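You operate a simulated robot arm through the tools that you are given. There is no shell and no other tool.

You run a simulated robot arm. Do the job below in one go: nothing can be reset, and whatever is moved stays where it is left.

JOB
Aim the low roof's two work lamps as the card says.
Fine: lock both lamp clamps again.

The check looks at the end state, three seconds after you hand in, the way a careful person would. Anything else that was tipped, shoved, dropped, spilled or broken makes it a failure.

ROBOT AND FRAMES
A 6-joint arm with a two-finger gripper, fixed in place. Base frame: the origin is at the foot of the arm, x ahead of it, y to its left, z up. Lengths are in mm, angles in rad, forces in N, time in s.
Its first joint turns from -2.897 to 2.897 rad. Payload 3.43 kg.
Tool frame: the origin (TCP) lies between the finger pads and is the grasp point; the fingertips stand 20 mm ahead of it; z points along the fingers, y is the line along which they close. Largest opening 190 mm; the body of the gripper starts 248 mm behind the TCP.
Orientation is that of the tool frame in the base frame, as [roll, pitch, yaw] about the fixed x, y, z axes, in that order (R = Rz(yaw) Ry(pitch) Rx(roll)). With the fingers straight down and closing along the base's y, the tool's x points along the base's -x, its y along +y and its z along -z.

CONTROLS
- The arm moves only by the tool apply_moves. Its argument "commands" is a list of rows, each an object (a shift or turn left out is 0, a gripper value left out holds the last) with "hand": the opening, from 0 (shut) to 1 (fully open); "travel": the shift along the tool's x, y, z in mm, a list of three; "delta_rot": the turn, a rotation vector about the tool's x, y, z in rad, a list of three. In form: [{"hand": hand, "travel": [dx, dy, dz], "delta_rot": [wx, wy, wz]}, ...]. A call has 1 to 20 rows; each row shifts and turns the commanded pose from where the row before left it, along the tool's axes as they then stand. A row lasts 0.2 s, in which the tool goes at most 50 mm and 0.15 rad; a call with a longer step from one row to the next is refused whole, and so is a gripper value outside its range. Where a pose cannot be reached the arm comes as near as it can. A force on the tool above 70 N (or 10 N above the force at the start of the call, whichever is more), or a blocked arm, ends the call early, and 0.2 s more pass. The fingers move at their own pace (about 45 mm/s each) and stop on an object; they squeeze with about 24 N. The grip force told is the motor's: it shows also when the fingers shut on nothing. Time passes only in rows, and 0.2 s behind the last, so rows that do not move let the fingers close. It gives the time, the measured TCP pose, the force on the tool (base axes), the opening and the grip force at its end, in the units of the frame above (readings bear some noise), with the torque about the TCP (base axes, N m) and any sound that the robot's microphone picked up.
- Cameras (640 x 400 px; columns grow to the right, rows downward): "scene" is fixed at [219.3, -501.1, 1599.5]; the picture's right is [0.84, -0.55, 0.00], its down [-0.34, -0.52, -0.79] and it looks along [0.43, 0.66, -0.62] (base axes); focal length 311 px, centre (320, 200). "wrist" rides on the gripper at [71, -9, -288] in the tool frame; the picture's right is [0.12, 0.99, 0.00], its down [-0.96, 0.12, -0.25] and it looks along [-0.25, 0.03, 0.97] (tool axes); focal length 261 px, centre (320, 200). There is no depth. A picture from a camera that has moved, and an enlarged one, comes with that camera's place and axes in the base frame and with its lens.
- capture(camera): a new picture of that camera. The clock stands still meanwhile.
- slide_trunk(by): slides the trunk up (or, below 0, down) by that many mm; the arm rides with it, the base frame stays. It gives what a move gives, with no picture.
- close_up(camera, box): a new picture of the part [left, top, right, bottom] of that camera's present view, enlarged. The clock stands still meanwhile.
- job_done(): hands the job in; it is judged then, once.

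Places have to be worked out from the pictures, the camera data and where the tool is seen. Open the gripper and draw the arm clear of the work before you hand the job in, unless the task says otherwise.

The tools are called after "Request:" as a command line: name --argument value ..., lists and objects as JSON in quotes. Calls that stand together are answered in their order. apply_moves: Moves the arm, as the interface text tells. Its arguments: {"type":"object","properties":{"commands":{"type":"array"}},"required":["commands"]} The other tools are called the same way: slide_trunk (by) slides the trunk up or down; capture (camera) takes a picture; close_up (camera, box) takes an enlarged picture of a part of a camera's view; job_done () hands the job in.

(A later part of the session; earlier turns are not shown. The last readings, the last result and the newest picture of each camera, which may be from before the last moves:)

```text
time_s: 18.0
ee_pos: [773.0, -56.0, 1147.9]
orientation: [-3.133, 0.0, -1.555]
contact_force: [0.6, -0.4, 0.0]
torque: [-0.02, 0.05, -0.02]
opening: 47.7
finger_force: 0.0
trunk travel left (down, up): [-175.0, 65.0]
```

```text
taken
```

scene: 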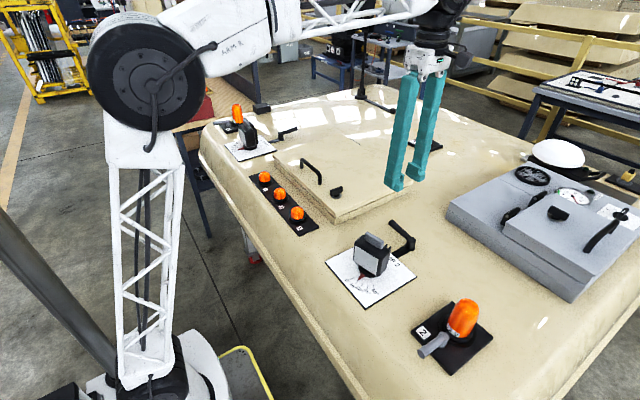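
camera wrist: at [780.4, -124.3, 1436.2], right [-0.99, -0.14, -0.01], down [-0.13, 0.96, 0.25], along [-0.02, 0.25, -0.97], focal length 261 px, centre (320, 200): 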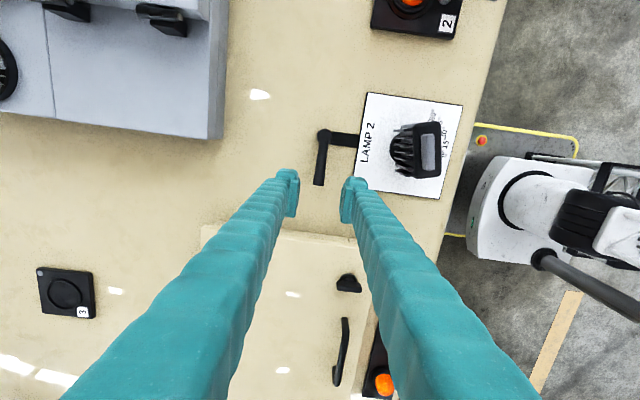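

Lever 2 now stands at 90°. Next: move over lamp 2's pivot (630,−118), turning the tool so the fingers close across the fin (thickness direction at 195°).

Request:
apply_moves --commands '[{"travel": [15, 36, 0]}, {"travel": [15, 36, 0]}, {"travel": [15, 36, 0]}, {"travel": [15, 36, 0]}, {"delta_rot": [0, 0, -0.123]}, {"delta_rot": [0, 0, -0.123]}, {}]'

Request:
capture --camera "wrist"

Request:
close_up --camera "scene" --box '[320, 210, 420, 310]'

```text
time_s: 19.6
ee_pos: [627.4, -116.4, 1144.5]
orientation: [-3.131, -0.001, -1.307]
contact_force: [-0.4, -0.7, -1.0]
torque: [0.02, -0.01, 0.0]
opening: 47.7
finger_force: 0.1
trunk travel left (down, up): [-175.0, 65.0]
```

```text
taken
camera wrist: at [652.6, -179.6, 1432.1], right [-0.93, -0.37, -0.01], down [-0.36, 0.9, 0.24], along [-0.08, 0.23, -0.97], focal length 261 px, centre (320, 200)
```

wrist: 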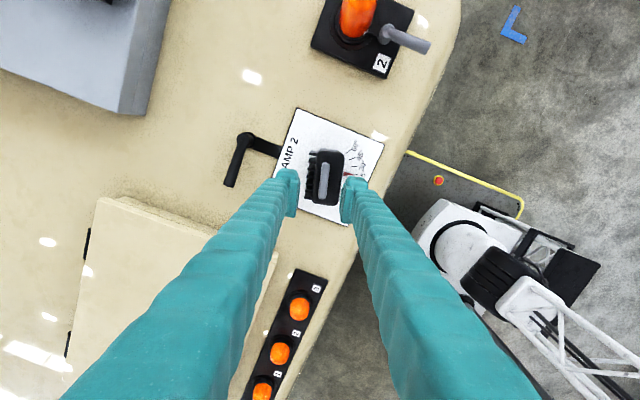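

```text
4.00 times, centred on (370, 260) of scene
camera zoom: at [219.3, -501.1, 1599.5], right [0.84, -0.55, 0.0], down [-0.34, -0.52, -0.79], along [0.43, 0.66, -0.62], focal length 1245 px, centre (120, -40)
```

zoom: 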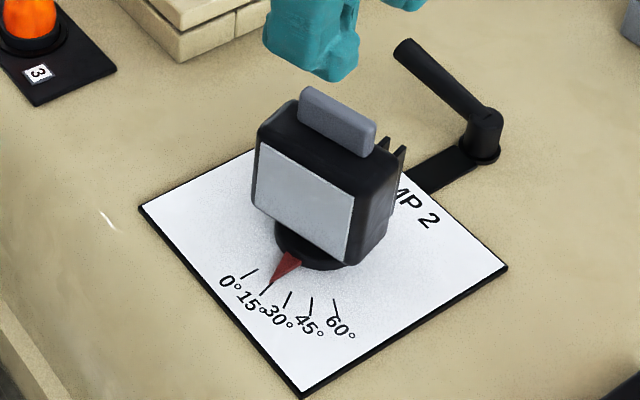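

I zoom the wrist view to check the fin's alignment between the fingers.

Request:
close_up --camera "wrist" --box '[270, 100, 400, 240]'

```text
2.86 times, centred on (335, 170) of wrist
camera zoom: at [652.6, -179.6, 1432.1], right [-0.93, -0.37, -0.01], down [-0.36, 0.9, 0.24], along [-0.08, 0.23, -0.97], focal length 745 px, centre (277, 286)
```

zoom: 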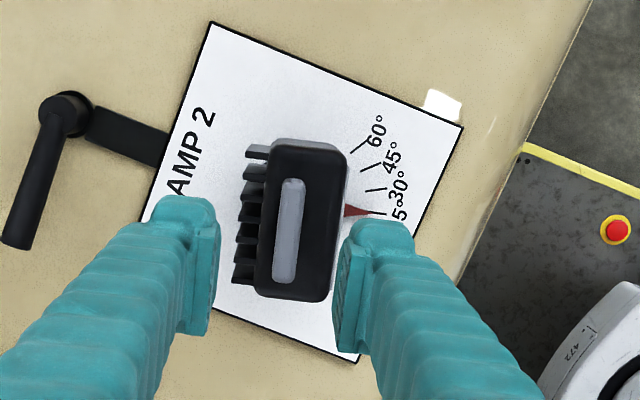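

Fin centre measured at ≈(626,−116), top z≈1058, head top ≈1032, fin orientation ≈15–17°, and TCP is aligned. I level the tool and descend to TCP z≈1058.

Request:
apply_moves --commands '[{"delta_rot": [-0.0106, 0, 0]}, {"travel": [0, 0, 35]}, {"travel": [0, 0, 30]}, {"travel": [0, 0, 15]}, {"travel": [0, 0, 6]}, {}]'

Request:
close_up --camera "wrist" --box '[250, 80, 400, 230]'

Request:
close_up --camera "scene" --box '[320, 210, 420, 310]'

```text
time_s: 21.0
ee_pos: [629.0, -115.5, 1059.5]
orientation: [-3.14, -0.002, -1.309]
contact_force: [1.0, -1.4, 6.6]
torque: [-0.05, 0.18, 0.01]
opening: 47.2
finger_force: 0.0
trunk travel left (down, up): [-175.0, 65.0]
```

```text
2.67 times, centred on (325, 155) of wrist
camera zoom: at [655.3, -179.8, 1347.2], right [-0.93, -0.37, 0.0], down [-0.36, 0.9, 0.25], along [-0.09, 0.23, -0.97], focal length 695 px, centre (307, 320)
```

zoom: 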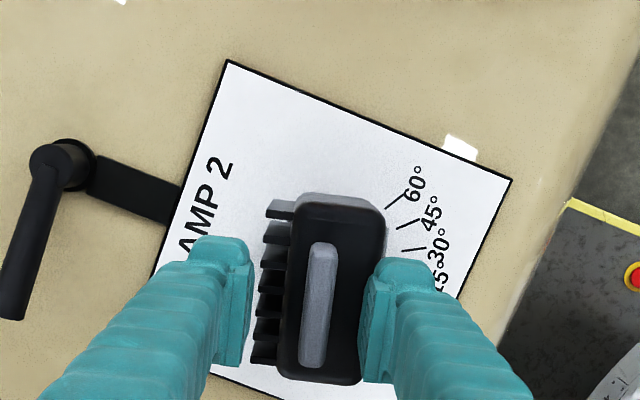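

```text
4.00 times, centred on (370, 260) of scene
camera zoom: at [219.3, -501.1, 1599.5], right [0.84, -0.55, 0.0], down [-0.34, -0.52, -0.79], along [0.43, 0.66, -0.62], focal length 1245 px, centre (120, -40)
```

zoom: 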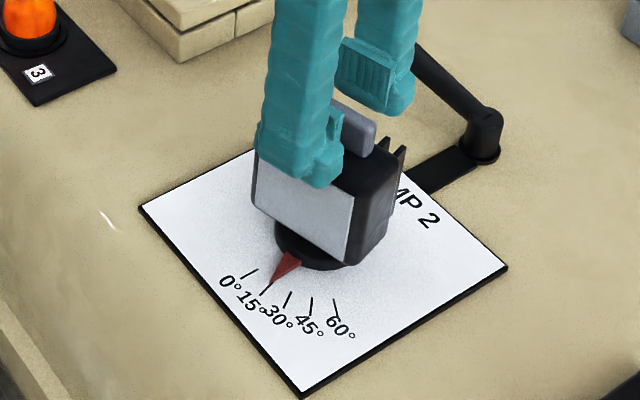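

A slight 6.6 N upward contact suggests a fingertip touches the head's top; I rise 3 mm and check the force clears.

Request:
apply_moves --commands '[{"travel": [0, 0, -3]}, {}]'

Request:
apply_moves --commands '[{"hand": 0.15}, {"hand": 0.1}, {"hand": 0.05}, {"hand": 0.0}, {}, {}]'

Request:
close_up --camera "wrist" --box '[250, 80, 400, 230]'

Request:
close_up --camera "scene" --box '[320, 210, 420, 310]'

```text
time_s: 21.6
ee_pos: [627.9, -113.7, 1061.0]
orientation: [3.139, -0.002, -1.31]
contact_force: [-0.7, 0.1, 0.3]
torque: [0.0, 0.0, 0.03]
opening: 47.4
finger_force: 0.1
trunk travel left (down, up): [-175.0, 65.0]
```

```text
time_s: 23.0
ee_pos: [624.5, -116.2, 1061.4]
orientation: [3.136, 0.001, -1.309]
contact_force: [-60.0, -15.6, -16.0]
torque: [-0.59, 0.28, -0.24]
opening: 11.5
finger_force: 44.5
trunk travel left (down, up): [-175.0, 65.0]
```

```text
2.67 times, centred on (325, 155) of wrist
camera zoom: at [652.8, -180.3, 1349.4], right [-0.93, -0.37, 0.01], down [-0.36, 0.9, 0.25], along [-0.1, 0.23, -0.97], focal length 695 px, centre (307, 320)
```

zoom: 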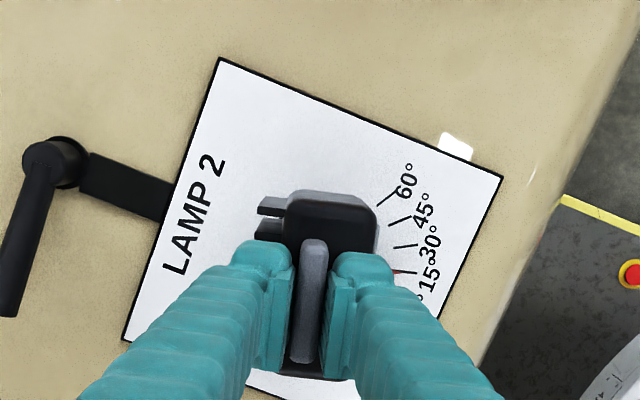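

```text
4.00 times, centred on (370, 260) of scene
camera zoom: at [219.3, -501.1, 1599.5], right [0.84, -0.55, 0.0], down [-0.34, -0.52, -0.79], along [0.43, 0.66, -0.62], focal length 1245 px, centre (120, -40)
```

zoom: 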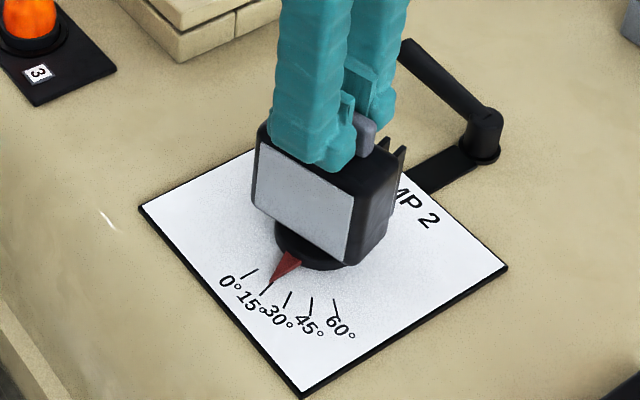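

Gripped, but the fin is ~4.5 mm further toward −x than the TCP (−60 N). I move that way to unload.

Request:
apply_moves --commands '[{"travel": [0, 2, 0]}, {"travel": [0, 2, 0]}, {}]'

```text
time_s: 23.8
ee_pos: [624.2, -115.9, 1062.7]
orientation: [-3.141, 0.0, -1.309]
contact_force: [-39.0, -18.1, -22.7]
torque: [-0.08, 0.29, -0.19]
opening: 11.2
finger_force: 44.4
trunk travel left (down, up): [-175.0, 65.0]
```

Still −39 N; compliance ≈6 N/mm, so 5 mm more.

Request:
apply_moves --commands '[{"travel": [0.5, 3, 1]}, {"travel": [0.5, 3, 1]}, {}]'

```text
time_s: 24.6
ee_pos: [623.6, -115.8, 1060.7]
orientation: [-3.134, -0.004, -1.307]
contact_force: [44.2, 12.1, 14.5]
torque: [0.17, -0.35, 0.12]
opening: 10.9
finger_force: 44.0
trunk travel left (down, up): [-175.0, 65.0]
```

Request:
apply_moves --commands '[{"travel": [-0.3, -3, -0.8]}, {}]'

```text
time_s: 25.2
ee_pos: [621.6, -116.1, 1061.3]
orientation: [-3.14, -0.003, -1.308]
contact_force: [44.0, 13.9, 34.2]
torque: [0.65, -0.28, 0.15]
opening: 11.0
finger_force: 45.0
trunk travel left (down, up): [-175.0, 65.0]
```

Force did not follow as expected; I look at whether the lamp shifted.

Request:
close_up --camera "scene" --box '[320, 210, 420, 310]'

Request:
apply_moves --commands '[{}, {}]'

```text
4.00 times, centred on (370, 260) of scene
camera zoom: at [219.3, -501.1, 1599.5], right [0.84, -0.55, 0.0], down [-0.34, -0.52, -0.79], along [0.43, 0.66, -0.62], focal length 1245 px, centre (120, -40)
```

zoom: 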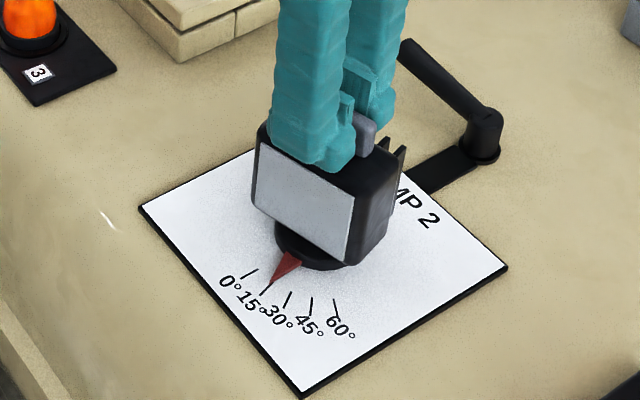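

```text
time_s: 25.8
ee_pos: [624.7, -115.8, 1061.1]
orientation: [-3.14, -0.003, -1.308]
contact_force: [44.6, 12.7, 38.4]
torque: [0.07, -0.5, 0.17]
opening: 11.0
finger_force: 44.6
trunk travel left (down, up): [-175.0, 65.0]
```

Force +44 x, +38 z remains; I back off in small steps in that direction.

Request:
apply_moves --commands '[{"travel": [-0.3, -1.5, -1]}, {}]'

Request:
apply_moves --commands '[{"travel": [-0.3, -1, -1]}, {}]'

```text
time_s: 26.4
ee_pos: [623.7, -116.2, 1059.8]
orientation: [3.14, -0.001, -1.31]
contact_force: [34.3, 5.6, 33.7]
torque: [-0.1, -0.38, 0.12]
opening: 10.7
finger_force: 44.7
trunk travel left (down, up): [-175.0, 65.0]
```

```text
time_s: 27.0
ee_pos: [623.2, -116.0, 1060.2]
orientation: [3.137, -0.002, -1.309]
contact_force: [22.3, 1.2, 12.3]
torque: [-0.32, -0.27, 0.13]
opening: 11.2
finger_force: 44.1
trunk travel left (down, up): [-175.0, 65.0]
```

Request:
apply_moves --commands '[{"travel": [0, -2, -1]}, {}]'

```text
time_s: 27.6
ee_pos: [623.2, -116.2, 1060.1]
orientation: [3.135, 0.002, -1.309]
contact_force: [-13.0, -8.2, -19.7]
torque: [-0.3, 0.03, 0.01]
opening: 10.8
finger_force: 44.4
trunk travel left (down, up): [-175.0, 65.0]
```

Nearly balanced at TCP ≈(623.5,−116). Now I probe rotating the lamp 0.05 rad counter-clockwise and watch the torque.

Request:
apply_moves --commands '[{"travel": [0.3, 0.5, 0], "delta_rot": [0, 0, -0.03]}, {"travel": [0.3, 0.3, 0], "delta_rot": [0, 0, -0.03]}, {}]'

Request:
close_up --camera "scene" --box '[340, 240, 420, 310]'

```text
time_s: 28.4
ee_pos: [625.3, -116.0, 1062.4]
orientation: [3.138, -0.001, -1.248]
contact_force: [-37.9, -9.5, -35.5]
torque: [0.04, 0.23, -0.2]
opening: 11.4
finger_force: 44.9
trunk travel left (down, up): [-175.0, 65.0]
```

```text
5.71 times, centred on (380, 275) of scene
camera zoom: at [219.3, -501.1, 1599.5], right [0.84, -0.55, 0.0], down [-0.34, -0.52, -0.79], along [0.43, 0.66, -0.62], focal length 1779 px, centre (-23, -229)
```

zoom: 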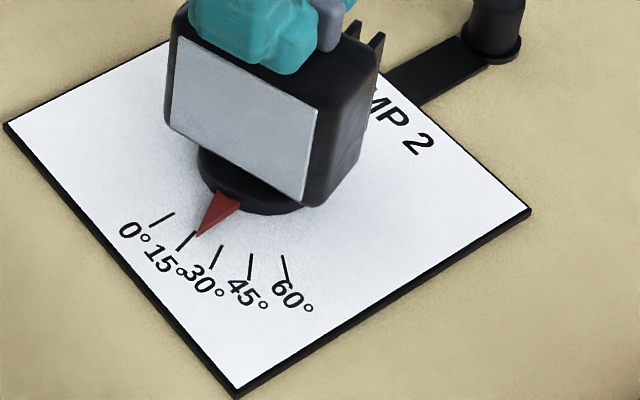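

The lamp turns freely (lever at 90° = unlocked); the pointer moved ~4°. I relieve the side load and continue turning.

Request:
apply_moves --commands '[{"travel": [0.3, 1.5, 1], "delta_rot": [0, 0, -0.04]}, {"travel": [0.3, 0.3, 0.5], "delta_rot": [0, 0, -0.04]}, {}]'

Request:
apply_moves --commands '[{"travel": [0.3, 0.3, 0], "delta_rot": [0, 0, -0.04]}, {"travel": [0.3, 0.3, 0], "delta_rot": [0, 0, -0.04]}, {}]'

Request:
close_up --camera "scene" --box '[340, 240, 420, 310]'

Request:
close_up --camera "wrist" --box '[250, 80, 450, 230]'

```text
time_s: 29.2
ee_pos: [623.6, -116.9, 1062.5]
orientation: [-3.14, -0.001, -1.168]
contact_force: [-34.6, 7.8, -23.0]
torque: [0.38, 0.34, -0.19]
opening: 11.2
finger_force: 44.4
trunk travel left (down, up): [-175.0, 65.0]
```

```text
time_s: 30.0
ee_pos: [624.0, -115.6, 1062.3]
orientation: [3.141, -0.003, -1.089]
contact_force: [-24.4, 27.0, -10.0]
torque: [0.33, 0.26, -0.09]
opening: 11.0
finger_force: 44.1
trunk travel left (down, up): [-175.0, 65.0]
```

```text
5.71 times, centred on (380, 275) of scene
camera zoom: at [219.3, -501.1, 1599.5], right [0.84, -0.55, 0.0], down [-0.34, -0.52, -0.79], along [0.43, 0.66, -0.62], focal length 1779 px, centre (-23, -229)
```

zoom: 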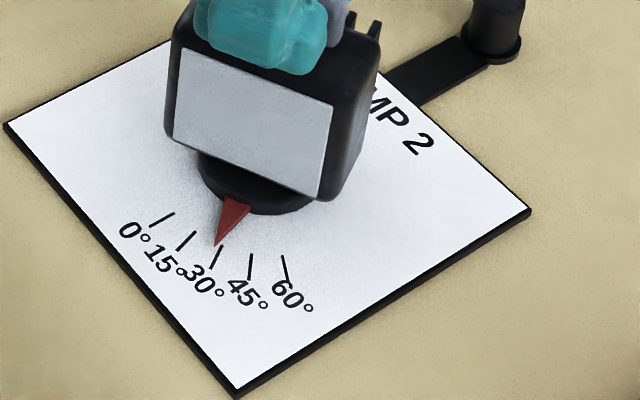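

```text
2.67 times, centred on (350, 155) of wrist
camera zoom: at [664.0, -173.7, 1350.7], right [-0.82, -0.57, 0.0], down [-0.55, 0.8, 0.25], along [-0.14, 0.2, -0.97], focal length 695 px, centre (240, 320)
```

zoom: 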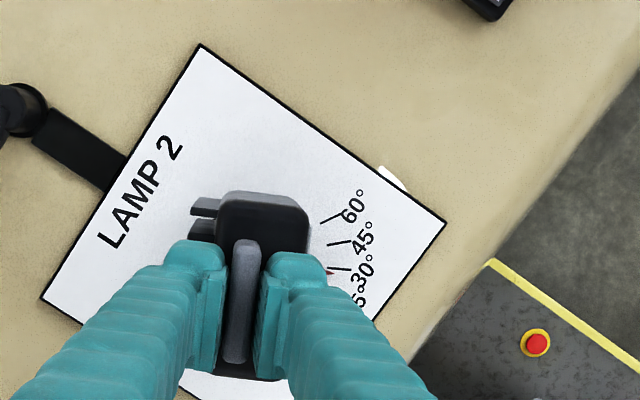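

Pointer is now about 27.5°. I turn another 0.04 rad while relieving the side load.

Request:
apply_moves --commands '[{"travel": [-1, 0.5, 0], "delta_rot": [0, 0, -0.02]}, {"travel": [-0.5, 0.3, 0], "delta_rot": [0, 0, -0.02]}, {}]'

Request:
close_up --camera "scene" --box '[355, 265, 385, 285]'

Request:
close_up --camera "scene" --box '[340, 240, 420, 310]'

```text
time_s: 30.8
ee_pos: [623.7, -117.5, 1063.4]
orientation: [-3.141, -0.004, -1.048]
contact_force: [-1.9, 17.3, -0.4]
torque: [0.07, 0.0, -0.06]
opening: 11.4
finger_force: 44.5
trunk travel left (down, up): [-175.0, 65.0]
```

```text
16.00 times, centred on (370, 275) of scene
camera zoom: at [219.3, -501.1, 1599.5], right [0.84, -0.55, 0.0], down [-0.34, -0.52, -0.79], along [0.43, 0.66, -0.62], focal length 4981 px, centre (-480, -1000)
```

zoom: 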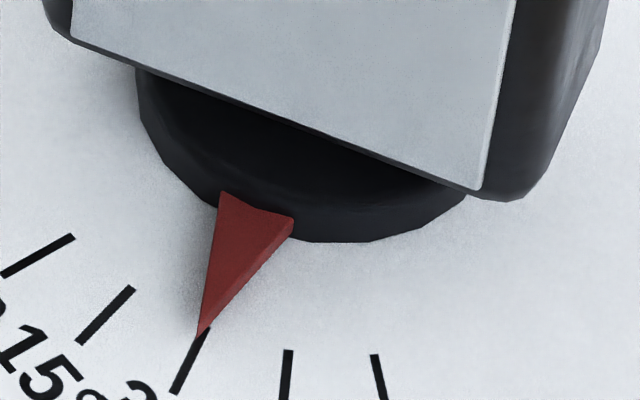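

```text
5.71 times, centred on (380, 275) of scene
camera zoom: at [219.3, -501.1, 1599.5], right [0.84, -0.55, 0.0], down [-0.34, -0.52, -0.79], along [0.43, 0.66, -0.62], focal length 1779 px, centre (-23, -229)
```

zoom: 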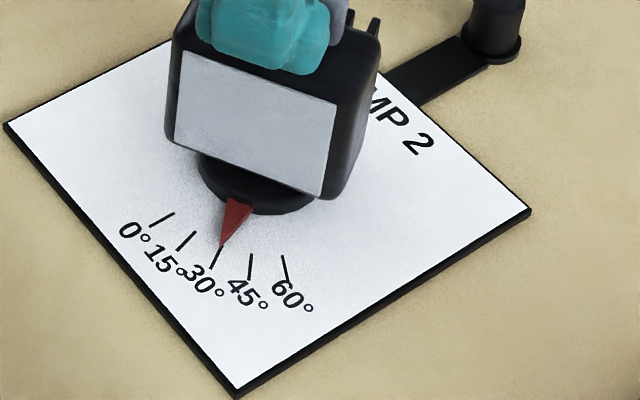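

Pointer 2 is on the 30° tick within ~0.5°. I release the fin and rise straight up, then measure the pointer.

Request:
apply_moves --commands '[{"travel": [-1, -0.5, 0]}, {"hand": 0.1}, {"hand": 0.2}, {"hand": 0.25}, {}, {"travel": [0, 0, -20]}, {"travel": [0, 0, -40]}, {"travel": [0, 0, -40]}, {}]'

Request:
close_up --camera "scene" --box '[355, 265, 385, 285]'

Request:
close_up --camera "wrist" --box '[270, 80, 430, 240]'

```text
time_s: 32.8
ee_pos: [623.5, -116.3, 1161.2]
orientation: [3.141, -0.002, -1.049]
contact_force: [-0.3, -0.3, -0.2]
torque: [-0.02, 0.03, 0.01]
opening: 47.9
finger_force: 0.0
trunk travel left (down, up): [-175.0, 65.0]
```

```text
16.00 times, centred on (370, 275) of scene
camera zoom: at [219.3, -501.1, 1599.5], right [0.84, -0.55, 0.0], down [-0.34, -0.52, -0.79], along [0.43, 0.66, -0.62], focal length 4981 px, centre (-480, -1000)
```

zoom: 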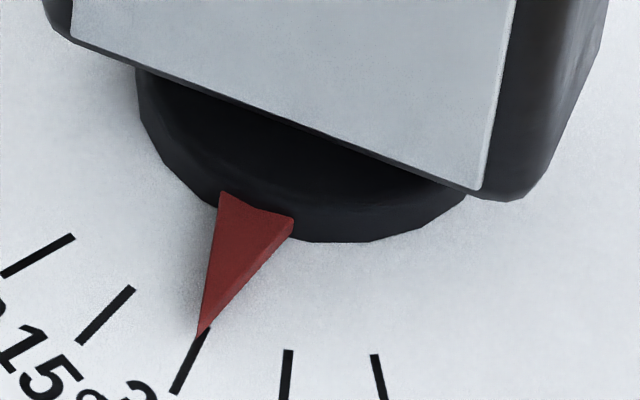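

```text
2.50 times, centred on (350, 160) of wrist
camera zoom: at [665.6, -170.7, 1449.7], right [-0.8, -0.6, 0.0], down [-0.58, 0.78, 0.25], along [-0.15, 0.2, -0.97], focal length 652 px, centre (245, 300)
```

zoom: 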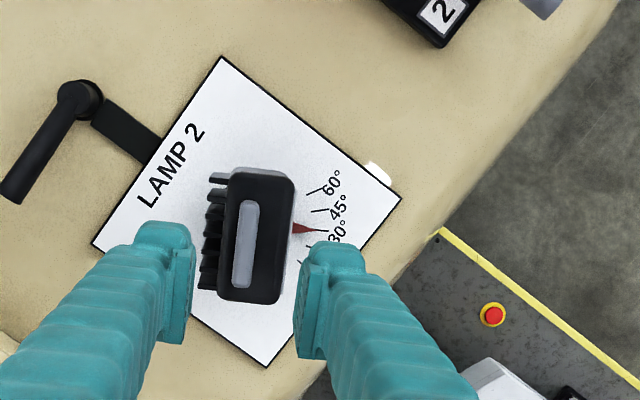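

Request:
close_up --camera "wrist" --box '[340, 145, 390, 195]'

```text
8.00 times, centred on (365, 170) of wrist
camera zoom: at [665.6, -170.7, 1449.7], right [-0.8, -0.6, 0.0], down [-0.58, 0.78, 0.25], along [-0.15, 0.2, -0.97], focal length 2085 px, centre (-40, 440)
```

zoom: 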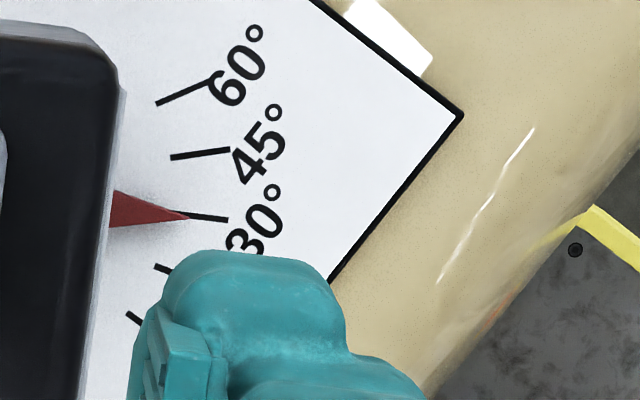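

Pointer 2 is at ≈29.6–30°. Now I return to lever 2 (handle along +y, grip at ≈(775,−52)), rotate the tool back to align with it and descend.

Request:
apply_moves --commands '[{"delta_rot": [0, 0, 0.13]}, {"delta_rot": [0, 0, 0.13]}, {"delta_rot": [0, 0, 0.13]}, {"delta_rot": [0, 0, 0.13]}, {"travel": [-16, -38, 0]}, {"travel": [-16, -38, 0]}, {"travel": [-16, -38, 0]}, {"travel": [-16, -38, 0]}, {}]'

Request:
close_up --camera "wrist" --box '[230, 80, 430, 230]'

```text
time_s: 34.8
ee_pos: [776.5, -52.0, 1159.1]
orientation: [3.139, -0.001, -1.569]
contact_force: [0.0, 0.2, -0.7]
torque: [0.03, 0.06, 0.01]
opening: 47.8
finger_force: 0.1
trunk travel left (down, up): [-175.0, 65.0]
```

```text
2.67 times, centred on (330, 155) of wrist
camera zoom: at [785.7, -121.3, 1448.6], right [-0.99, -0.12, 0.0], down [-0.12, 0.96, 0.25], along [-0.03, 0.24, -0.97], focal length 695 px, centre (293, 320)
```

zoom: 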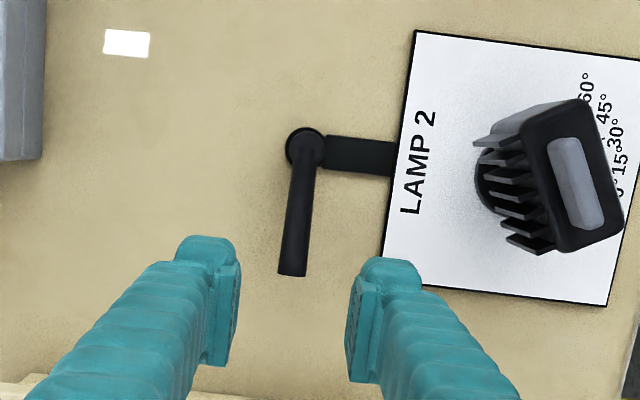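

Handle lies at x≈775, end y≈−33; aligned. I descend and grip.

Request:
apply_moves --commands '[{"travel": [1, 1, 45]}, {"travel": [0, 0, 45]}, {"travel": [0, 0, 40]}, {"travel": [0, 0, 35]}, {"travel": [0, 0, 18]}, {"travel": [0, 0, 10]}, {}, {"hand": 0.1}, {"hand": 0.0}, {}, {}]'

Request:
close_up --camera "wrist" --box '[230, 80, 430, 230]'

```text
time_s: 37.2
ee_pos: [775.0, -52.6, 966.7]
orientation: [-3.141, -0.003, -1.568]
contact_force: [20.5, -0.7, -0.1]
torque: [0.02, 0.11, 0.17]
opening: 12.3
finger_force: 45.1
trunk travel left (down, up): [-175.0, 65.0]
```

```text
2.67 times, centred on (330, 155) of wrist
camera zoom: at [783.8, -122.7, 1255.4], right [-0.99, -0.12, 0.0], down [-0.12, 0.96, 0.25], along [-0.03, 0.24, -0.97], focal length 695 px, centre (293, 320)
```

zoom: 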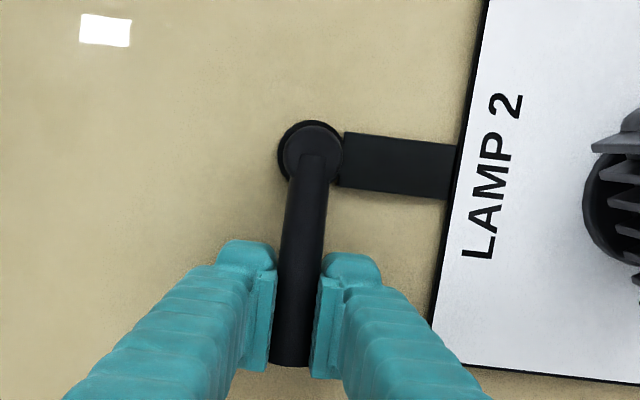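

Gripped. I rotate the lever clockwise back toward in-line (locked), first 0.8 rad.

Request:
apply_moves --commands '[{"travel": [0.34, -6.86, 0], "delta_rot": [0, 0, 0.1]}, {"travel": [0.34, -6.86, 0], "delta_rot": [0, 0, 0.1]}, {"travel": [0.34, -6.86, 0], "delta_rot": [0, 0, 0.1]}, {"travel": [0.34, -6.86, 0], "delta_rot": [0, 0, 0.1]}, {}]'

Request:
apply_moves --commands '[{"travel": [0.34, -6.86, 0], "delta_rot": [0, 0, 0.1]}, {"travel": [0.34, -6.86, 0], "delta_rot": [0, 0, 0.1]}, {"travel": [0.34, -6.86, 0], "delta_rot": [0, 0, 0.1]}, {"travel": [0.34, -6.86, 0], "delta_rot": [0, 0, 0.1]}, {}]'

```text
time_s: 38.4
ee_pos: [800.4, -59.1, 967.9]
orientation: [3.14, -0.004, -1.971]
contact_force: [2.8, -7.1, -21.2]
torque: [0.11, -0.06, 0.43]
opening: 12.1
finger_force: 44.9
trunk travel left (down, up): [-175.0, 65.0]
```

```text
time_s: 39.6
ee_pos: [822.7, -75.0, 967.8]
orientation: [3.141, -0.005, -2.37]
contact_force: [-25.2, -2.1, -32.0]
torque: [-0.05, -0.05, -0.96]
opening: 12.3
finger_force: 45.2
trunk travel left (down, up): [-175.0, 65.0]
```

Request:
apply_moves --commands '[{"travel": [1.3, 0.5, 1.5]}, {"travel": [0.34, -6.86, 0], "delta_rot": [0, 0, 0.1]}, {"travel": [0.34, -6.86, 0], "delta_rot": [0, 0, 0.1]}, {"travel": [0.34, -6.86, 0], "delta_rot": [0, 0, 0.1]}, {"travel": [0.34, -6.86, 0], "delta_rot": [0, 0, 0.1]}, {}]'

Request:
close_up --camera "wrist" --box '[230, 80, 430, 230]'

```text
time_s: 41.0
ee_pos: [836.4, -96.7, 967.9]
orientation: [-3.141, 0.0, -2.769]
contact_force: [-1.9, 14.2, -0.5]
torque: [-0.06, 0.0, -0.86]
opening: 12.2
finger_force: 45.3
trunk travel left (down, up): [-175.0, 65.0]
```

```text
2.67 times, centred on (330, 155) of wrist
camera zoom: at [774.6, -128.1, 1255.7], right [-0.47, 0.88, 0.0], down [0.85, 0.46, 0.25], along [0.22, 0.12, -0.97], focal length 695 px, centre (293, 320)
```

zoom: 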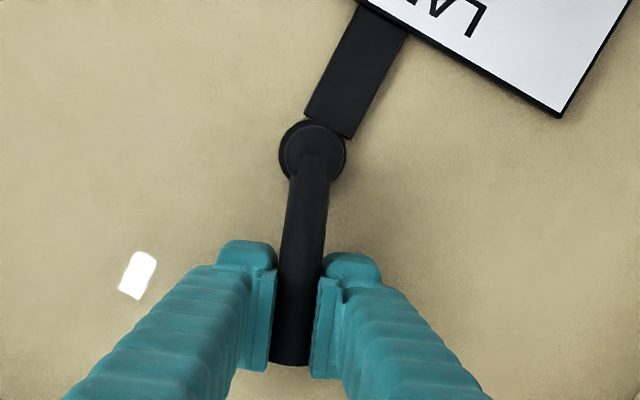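

φ≈0.37; continuing to ~0.07.

Request:
apply_moves --commands '[{"travel": [0.34, -6.86, 0], "delta_rot": [0, 0, 0.1]}, {"travel": [0.34, -6.86, 0], "delta_rot": [0, 0, 0.1]}, {"travel": [0.34, -6.86, 0], "delta_rot": [0, 0, 0.1]}, {}]'

Request:
apply_moves --commands '[{"travel": [0.05, -2.06, 0], "delta_rot": [0, 0, 0.03]}, {"travel": [0.05, -2.06, 0], "delta_rot": [0, 0, 0.03]}, {}]'

Request:
close_up --camera "wrist" --box '[230, 80, 430, 230]'

```text
time_s: 42.0
ee_pos: [841.8, -116.5, 966.4]
orientation: [-3.14, 0.0, -3.071]
contact_force: [-1.2, 20.1, 6.4]
torque: [-0.03, -0.08, -1.36]
opening: 12.5
finger_force: 44.6
trunk travel left (down, up): [-175.0, 65.0]
```

```text
time_s: 42.8
ee_pos: [840.4, -120.7, 968.1]
orientation: [-3.14, 0.001, -3.13]
contact_force: [-0.9, 29.8, 9.2]
torque: [-0.02, 0.23, -1.37]
opening: 12.3
finger_force: 44.7
trunk travel left (down, up): [-175.0, 65.0]
```

```text
2.67 times, centred on (330, 155) of wrist
camera zoom: at [771.7, -127.7, 1255.6], right [-0.13, 0.99, 0.0], down [0.96, 0.13, 0.25], along [0.25, 0.03, -0.97], focal length 695 px, centre (293, 320)
```

zoom: 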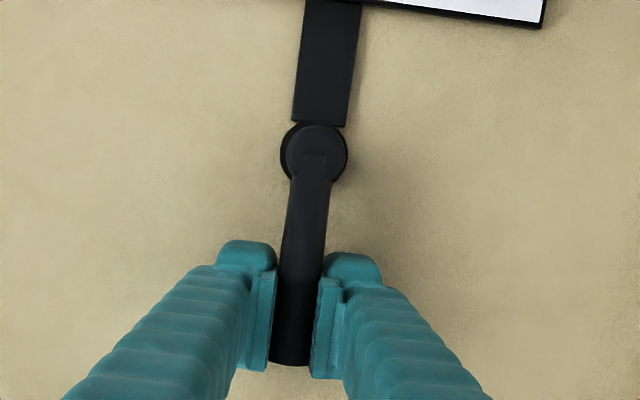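

φ≈0.01 with load growing. A little more to confirm the stop.

Request:
apply_moves --commands '[{"travel": [0, -1.4, 0], "delta_rot": [0, 0, 0.02]}, {}]'

Request:
apply_moves --commands '[{"travel": [0, -1.4, 0], "delta_rot": [0, 0, 0.02]}, {}]'

```text
time_s: 43.4
ee_pos: [840.4, -120.7, 967.9]
orientation: [-3.14, 0.0, 3.133]
contact_force: [0.1, 40.2, 7.1]
torque: [-0.18, -0.09, 0.04]
opening: 12.3
finger_force: 44.7
trunk travel left (down, up): [-175.0, 65.0]
```

```text
time_s: 44.0
ee_pos: [840.9, -120.6, 968.0]
orientation: [-3.14, -0.002, 3.115]
contact_force: [-5.5, 54.4, 4.8]
torque: [-0.38, 0.13, 1.37]
opening: 12.6
finger_force: 44.2
trunk travel left (down, up): [-175.0, 65.0]
```

The lever is at its stop at φ≈0 (position fixed while force rises) — locked. I back off the load, release and rise.

Request:
apply_moves --commands '[{"travel": [0, 3.2, 0], "delta_rot": [0, 0, -0.03]}, {"hand": 0.15}, {"hand": 0.25}, {}, {"travel": [0, 0, -15]}, {"travel": [0, 0, -40]}, {"travel": [0, 0, -45]}, {"travel": [0, 0, -45]}, {"travel": [0, 0, -45]}]'

Request:
close_up --camera "scene" --box '[320, 210, 460, 310]'

Request:
close_up --camera "scene" --box '[355, 265, 385, 285]'

Request:
close_up --camera "wrist" --box '[230, 0, 410, 200]'

```text
time_s: 46.0
ee_pos: [842.1, -118.8, 1155.9]
orientation: [3.141, 0.001, -3.141]
contact_force: [0.5, 0.7, -0.9]
torque: [0.02, 0.02, -0.01]
opening: 47.6
finger_force: 0.1
trunk travel left (down, up): [-175.0, 65.0]
```

```text
4.00 times, centred on (390, 260) of scene
camera zoom: at [219.3, -501.1, 1599.5], right [0.84, -0.55, 0.0], down [-0.34, -0.52, -0.79], along [0.43, 0.66, -0.62], focal length 1245 px, centre (40, -40)
```

zoom: 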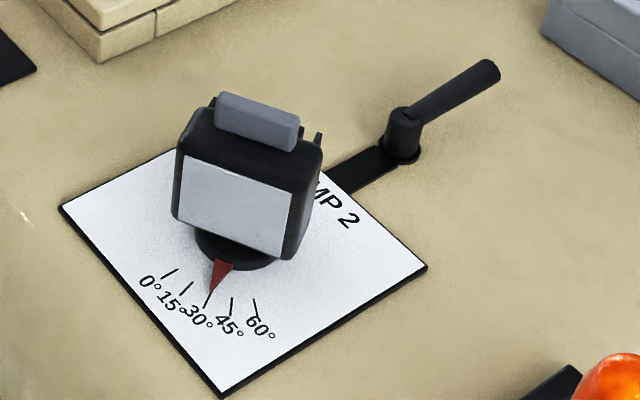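

```text
16.00 times, centred on (370, 275) of scene
camera zoom: at [219.3, -501.1, 1599.5], right [0.84, -0.55, 0.0], down [-0.34, -0.52, -0.79], along [0.43, 0.66, -0.62], focal length 4981 px, centre (-480, -1000)
```

zoom: 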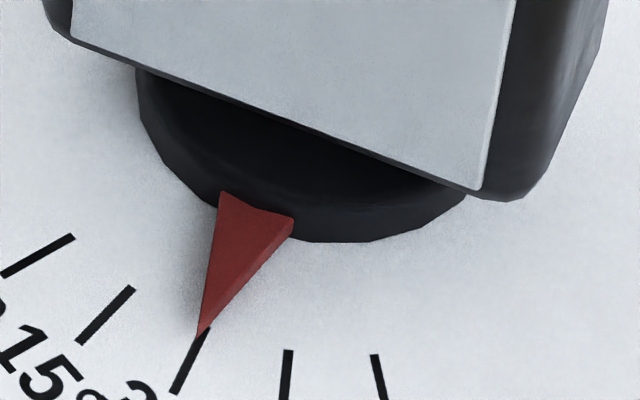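

```text
2.00 times, centred on (320, 100) of wrist
camera zoom: at [772.8, -126.2, 1443.3], right [-0.12, 0.99, 0.0], down [0.96, 0.12, 0.25], along [0.25, 0.03, -0.97], focal length 521 px, centre (320, 400)
```

zoom: 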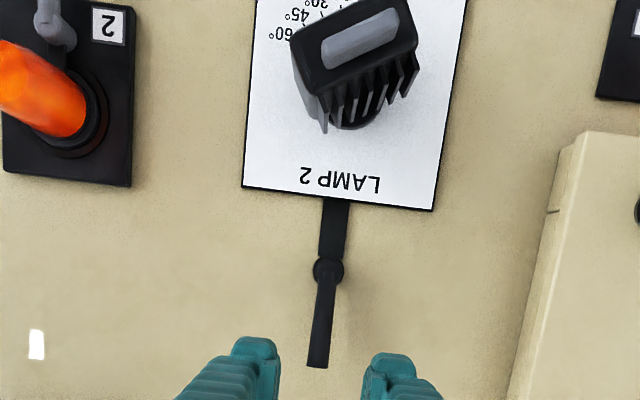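

Lamp 2 is set at 30° and its lever is in-line again. I now traverse at height over the hatch to lamp 1 (plate ≈ x 542–718, y 598–774).

Request:
apply_moves --commands '[{"travel": [0, 0, -45]}, {"travel": [12, 46, 0]}, {"travel": [12, 46, 0]}, {"travel": [12, 46, 0]}, {"travel": [12, 46, 0]}, {"travel": [12, 46, 0]}, {"travel": [12, 46, 0]}, {"travel": [12, 46, 0]}, {"travel": [12, 46, 0]}, {"travel": [12, 46, 0]}, {"travel": [12, 46, 0]}, {"travel": [12, 46, 0]}, {"travel": [12, 46, 0]}, {"travel": [12, 46, 0]}, {"travel": [12, 46, 0]}, {"travel": [12, 46, 0]}, {"travel": [12, 46, 0]}, {}]'

Request:
capture --camera "wrist"

Request:
capture --camera "scene"

```text
time_s: 49.8
ee_pos: [650.2, 617.4, 1197.6]
orientation: [-3.139, -0.001, -3.14]
contact_force: [-0.4, 0.6, -0.2]
torque: [-0.11, 0.03, 0.07]
opening: 47.4
finger_force: 0.1
trunk travel left (down, up): [-175.0, 65.0]
```

```text
taken
camera wrist: at [581.3, 610.6, 1487.4], right [-0.12, 0.99, 0.0], down [0.96, 0.12, 0.25], along [0.24, 0.03, -0.97], focal length 261 px, centre (320, 200)
```

wrist: 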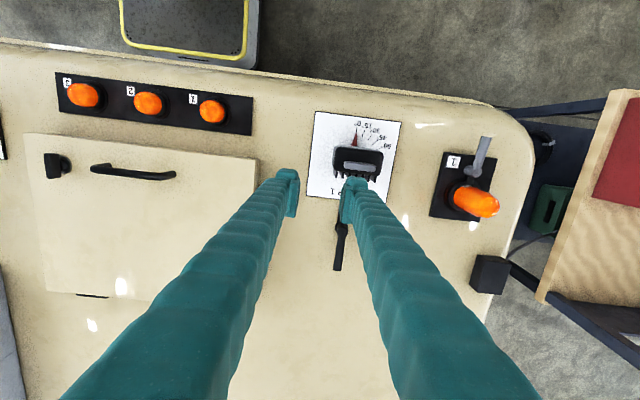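

```text
taken
```

scene: 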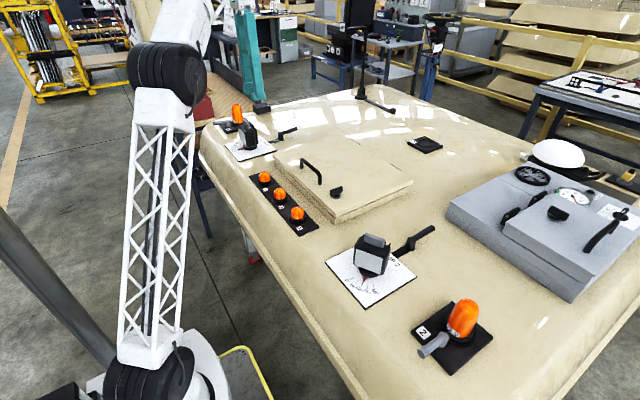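

Plate 1 centre ≈(632,685); lever 1 pivot ≈(774,685), handle to ≈(865,684). That's beyond the vertical-tool reach, so I tilt the tool 0.45 rad outward (+x) and approach above the handle.

Request:
apply_moves --commands '[{"delta_rot": [0, -0.15, 0]}, {"delta_rot": [0, -0.15, 0]}, {"delta_rot": [0, -0.15, 0]}, {}]'

Request:
capture --camera "wrist"

```text
time_s: 50.8
ee_pos: [648.9, 615.5, 1200.7]
orientation: [-3.141, 0.449, -3.138]
contact_force: [0.2, 0.1, 0.3]
torque: [-0.02, -0.04, 0.02]
opening: 47.8
finger_force: 0.0
trunk travel left (down, up): [-175.0, 65.0]
```

```text
taken
camera wrist: at [460.8, 608.2, 1429.2], right [-0.11, 0.99, -0.05], down [0.76, 0.12, 0.64], along [0.64, 0.03, -0.77], focal length 261 px, centre (320, 200)
```

wrist: 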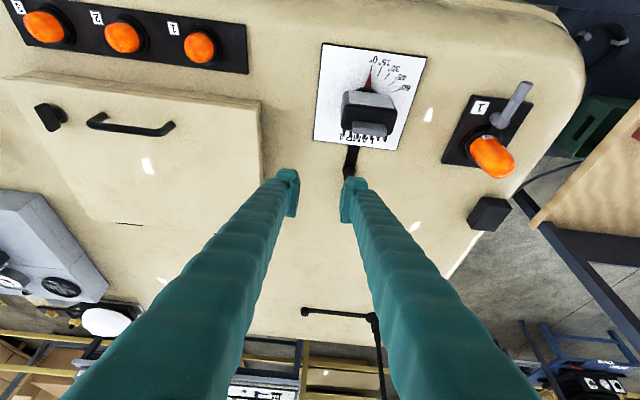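

Request:
apply_moves --commands '[{"travel": [-21, 11.4, 30.5]}, {"travel": [-21, 11.4, 30.5]}, {"travel": [-21, 11.4, 30.5]}, {"travel": [-21, 11.4, 30.5]}, {"travel": [-21, 11.4, 30.5]}, {"travel": [-21, 11.4, 30.5]}, {}]'

Request:
capture --camera "wrist"

Request:
close_up --camera "scene" --box '[200, 60, 360, 180]'

```text
time_s: 52.4
ee_pos: [842.9, 683.3, 1090.6]
orientation: [-3.138, 0.449, -3.138]
contact_force: [0.3, 0.2, -1.3]
torque: [-0.07, -0.04, -0.04]
opening: 47.6
finger_force: 0.1
trunk travel left (down, up): [-175.0, 65.0]
```

```text
taken
camera wrist: at [653.9, 676.7, 1319.1], right [-0.11, 0.99, -0.05], down [0.76, 0.12, 0.64], along [0.64, 0.03, -0.77], focal length 261 px, centre (320, 200)
```

wrist: 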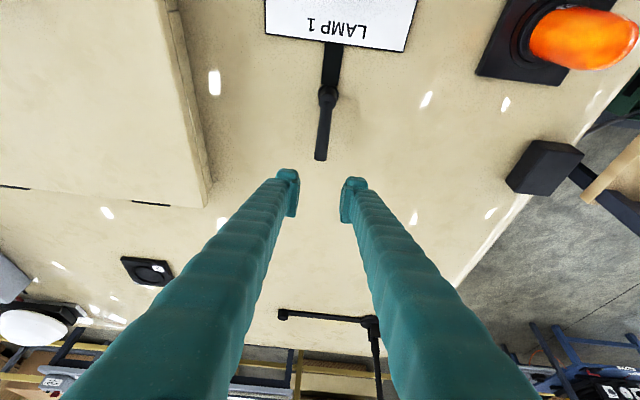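

```text
3.33 times, centred on (280, 120) of scene
camera zoom: at [219.3, -501.1, 1599.5], right [0.84, -0.55, 0.0], down [-0.34, -0.52, -0.79], along [0.43, 0.66, -0.62], focal length 1038 px, centre (453, 467)
```

zoom: 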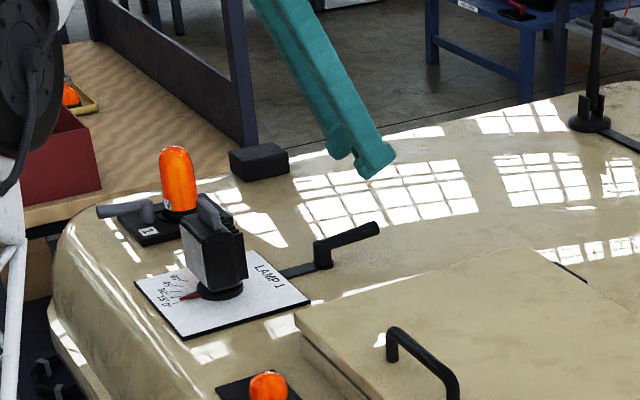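

Pose reached; handle end ≈(868,683) aligned with TCP y=683. I descend vertically with the tilted tool to z≈975.

Request:
apply_moves --commands '[{"travel": [14, 0, 29]}, {"travel": [13, 0, 27]}, {"travel": [11, 0, 22]}, {"travel": [7, 0, 14.5]}, {"travel": [4.3, 0, 9]}, {}]'

Request:
close_up --camera "wrist" --box '[240, 60, 400, 220]'

Request:
close_up --camera "scene" --box '[240, 90, 340, 160]'

```text
time_s: 53.8
ee_pos: [839.0, 684.2, 977.2]
orientation: [-3.14, 0.451, -3.138]
contact_force: [0.0, 0.5, 0.5]
torque: [-0.02, 0.0, -0.01]
opening: 47.3
finger_force: 0.2
trunk travel left (down, up): [-175.0, 65.0]
```

```text
2.50 times, centred on (320, 140) of wrist
camera zoom: at [651.6, 676.3, 1206.3], right [-0.11, 0.99, -0.05], down [0.76, 0.12, 0.64], along [0.64, 0.03, -0.77], focal length 652 px, centre (320, 350)
```

zoom: 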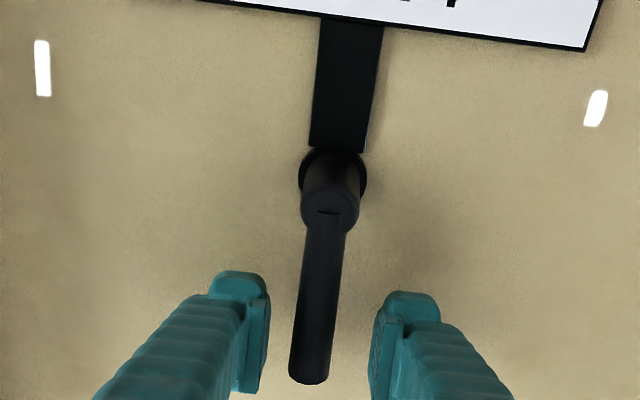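

```text
5.71 times, centred on (290, 125) of scene
camera zoom: at [219.3, -501.1, 1599.5], right [0.84, -0.55, 0.0], down [-0.34, -0.52, -0.79], along [0.43, 0.66, -0.62], focal length 1779 px, centre (491, 629)
```

zoom: 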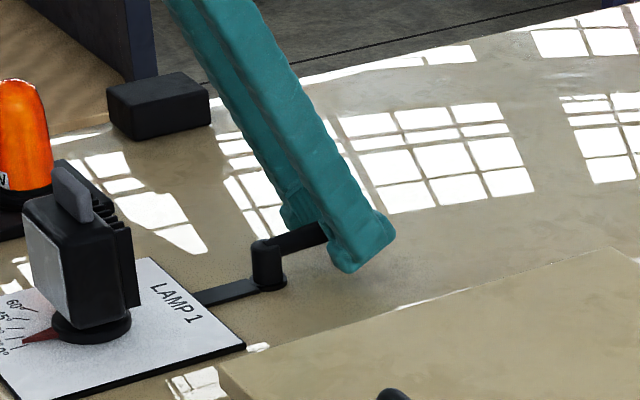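

Handle is between the fingers; I lower 6 mm more and close.

Request:
apply_moves --commands '[{"travel": [2.6, 0, 5.4]}, {"hand": 0.1}, {"hand": 0.0}, {}, {}, {}]'

Request:
close_up --camera "wrist" --box '[240, 60, 400, 220]'

```text
time_s: 55.2
ee_pos: [840.2, 683.6, 972.1]
orientation: [-3.139, 0.447, -3.14]
contact_force: [-0.2, -4.1, -2.2]
torque: [-0.01, 0.03, 0.33]
opening: 15.0
finger_force: 44.8
trunk travel left (down, up): [-175.0, 65.0]
```

```text
2.50 times, centred on (320, 140) of wrist
camera zoom: at [651.9, 675.9, 1200.4], right [-0.11, 0.99, -0.05], down [0.76, 0.12, 0.64], along [0.64, 0.03, -0.77], focal length 652 px, centre (320, 350)
```

zoom: 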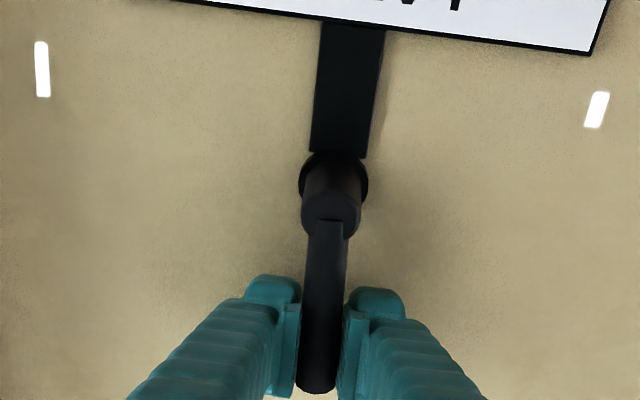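

Gripped (15 mm handle). I probe counter-clockwise in small steps with the rigid rotation about base z.

Request:
apply_moves --commands '[{"travel": [0.07, 3.3, -0.04], "delta_rot": [-0.0218, 0, -0.045]}, {"travel": [0.07, 3.3, -0.04], "delta_rot": [-0.0218, 0, -0.045]}, {}]'

Request:
close_up --camera "wrist" --box '[240, 60, 400, 220]'

```text
time_s: 56.0
ee_pos: [838.6, 688.8, 971.5]
orientation: [-3.14, 0.448, -3.038]
contact_force: [-11.5, -13.5, 1.3]
torque: [-0.09, 0.26, 0.73]
opening: 14.9
finger_force: 45.2
trunk travel left (down, up): [-175.0, 65.0]
```

```text
2.50 times, centred on (320, 140) of wrist
camera zoom: at [653.2, 663.5, 1200.3], right [-0.21, 0.98, -0.05], down [0.74, 0.19, 0.64], along [0.64, 0.09, -0.77], focal length 652 px, centre (320, 350)
```

zoom: 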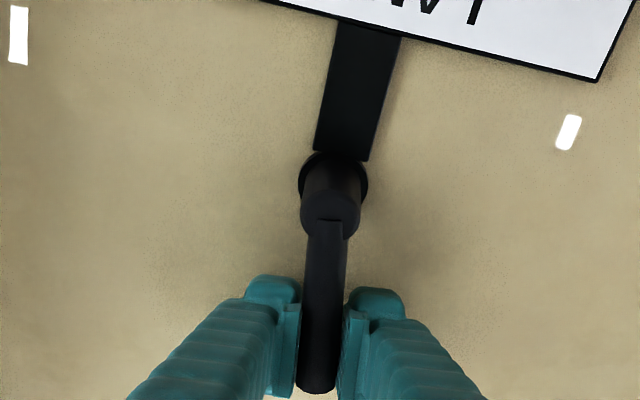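

It turns counter-clockwise too. I continue in 0.1 rad steps, easing in 1 mm.

Request:
apply_moves --commands '[{"travel": [1.2, 6.3, -0.5], "delta_rot": [-0.0435, 0, -0.09]}, {"travel": [0.3, 6.6, -0.14], "delta_rot": [-0.0435, 0, -0.09]}, {"travel": [0.3, 6.6, -0.14], "delta_rot": [-0.0435, 0, -0.09]}, {"travel": [0.3, 6.6, -0.14], "delta_rot": [-0.0435, 0, -0.09]}, {}]'

Request:
apply_moves --commands '[{"travel": [0.3, 6.6, -0.14], "delta_rot": [-0.0435, 0, -0.09]}, {"travel": [0.3, 6.6, -0.14], "delta_rot": [-0.0435, 0, -0.09]}, {"travel": [0.3, 6.6, -0.14], "delta_rot": [-0.0435, 0, -0.09]}, {"travel": [0.3, 6.6, -0.14], "delta_rot": [-0.0435, 0, -0.09]}, {}]'

Request:
capture --camera "wrist"

```text
time_s: 57.2
ee_pos: [829.1, 714.6, 970.8]
orientation: [-3.138, 0.449, -2.637]
contact_force: [-18.3, -24.0, 3.2]
torque: [-0.16, 0.1, 0.78]
opening: 14.7
finger_force: 45.0
trunk travel left (down, up): [-175.0, 65.0]
```

```text
time_s: 58.4
ee_pos: [815.2, 732.8, 970.8]
orientation: [-3.141, 0.448, -2.238]
contact_force: [-11.8, -28.3, -7.1]
torque: [-0.11, 0.08, 0.36]
opening: 14.5
finger_force: 45.5
trunk travel left (down, up): [-175.0, 65.0]
```

```text
taken
camera wrist: at [704.9, 581.7, 1200.0], right [-0.85, 0.53, -0.05], down [0.38, 0.67, 0.64], along [0.37, 0.52, -0.77], focal length 261 px, centre (320, 200)
```

wrist: 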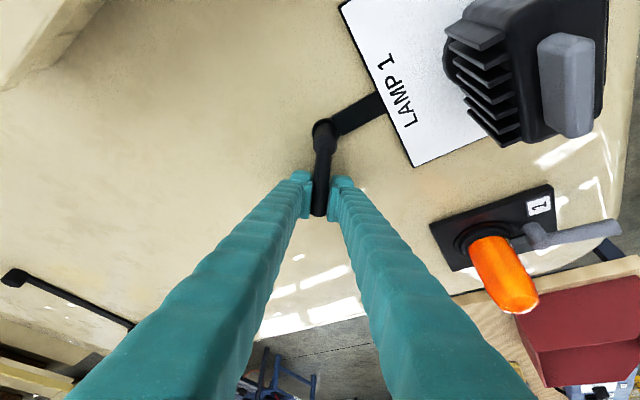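

φ≈0.90; I relieve 2 mm inward and continue.

Request:
apply_moves --commands '[{"travel": [2.1, 6.4, -0.9], "delta_rot": [-0.0435, 0, -0.09]}, {"travel": [0.3, 6.6, -0.14], "delta_rot": [-0.0435, 0, -0.09]}, {"travel": [0.3, 6.6, -0.14], "delta_rot": [-0.0435, 0, -0.09]}, {"travel": [0.3, 6.6, -0.14], "delta_rot": [-0.0435, 0, -0.09]}, {}]'

Request:
apply_moves --commands '[{"travel": [0.3, 6.6, -0.14], "delta_rot": [-0.0435, 0, -0.09]}, {"travel": [0.1, 4.0, -0.05], "delta_rot": [-0.0261, 0, -0.054]}, {}]'

Request:
capture --camera "wrist"

```text
time_s: 59.6
ee_pos: [790.1, 743.9, 970.1]
orientation: [-3.14, 0.448, -1.837]
contact_force: [5.5, -19.2, -6.4]
torque: [-0.06, -0.06, 0.52]
opening: 14.3
finger_force: 44.4
trunk travel left (down, up): [-175.0, 65.0]
```

```text
time_s: 60.4
ee_pos: [780.6, 746.6, 969.8]
orientation: [-3.141, 0.449, -1.679]
contact_force: [7.6, -24.0, -5.7]
torque: [-0.34, -0.04, 0.6]
opening: 14.4
finger_force: 44.9
trunk travel left (down, up): [-175.0, 65.0]
```

```text
taken
camera wrist: at [768.6, 559.6, 1199.8], right [-1.0, 0.0, -0.05], down [-0.03, 0.77, 0.64], along [0.04, 0.64, -0.77], focal length 261 px, centre (320, 200)
```

wrist: 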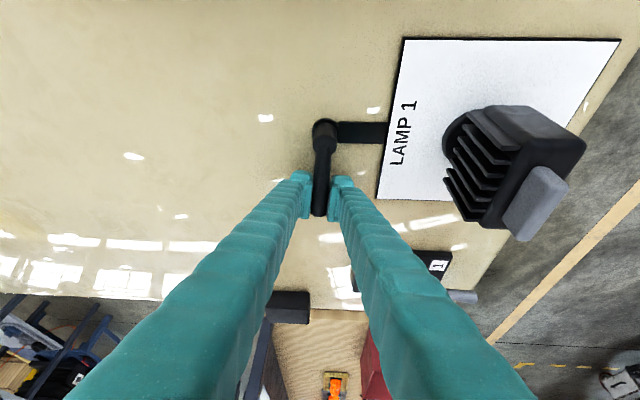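

φ≈1.46; small steps to the stop.

Request:
apply_moves --commands '[{"travel": [1.3, 2.6, -0.6], "delta_rot": [-0.0174, 0, -0.036]}, {"travel": [0.1, 2.6, 0], "delta_rot": [-0.0174, 0, -0.036]}, {}]'

Request:
apply_moves --commands '[{"travel": [0.1, 2, 0], "delta_rot": [-0.013, 0, -0.027]}, {}]'

```text
time_s: 61.2
ee_pos: [773.6, 746.0, 972.0]
orientation: [-3.141, 0.449, -1.599]
contact_force: [14.9, -11.9, -9.1]
torque: [-0.15, -0.03, 0.35]
opening: 14.1
finger_force: 45.0
trunk travel left (down, up): [-175.0, 65.0]
```

```text
time_s: 61.8
ee_pos: [774.2, 746.6, 970.2]
orientation: [-3.141, 0.448, -1.571]
contact_force: [33.8, 0.9, -7.2]
torque: [0.11, 0.05, -0.39]
opening: 14.1
finger_force: 44.5
trunk travel left (down, up): [-175.0, 65.0]
```

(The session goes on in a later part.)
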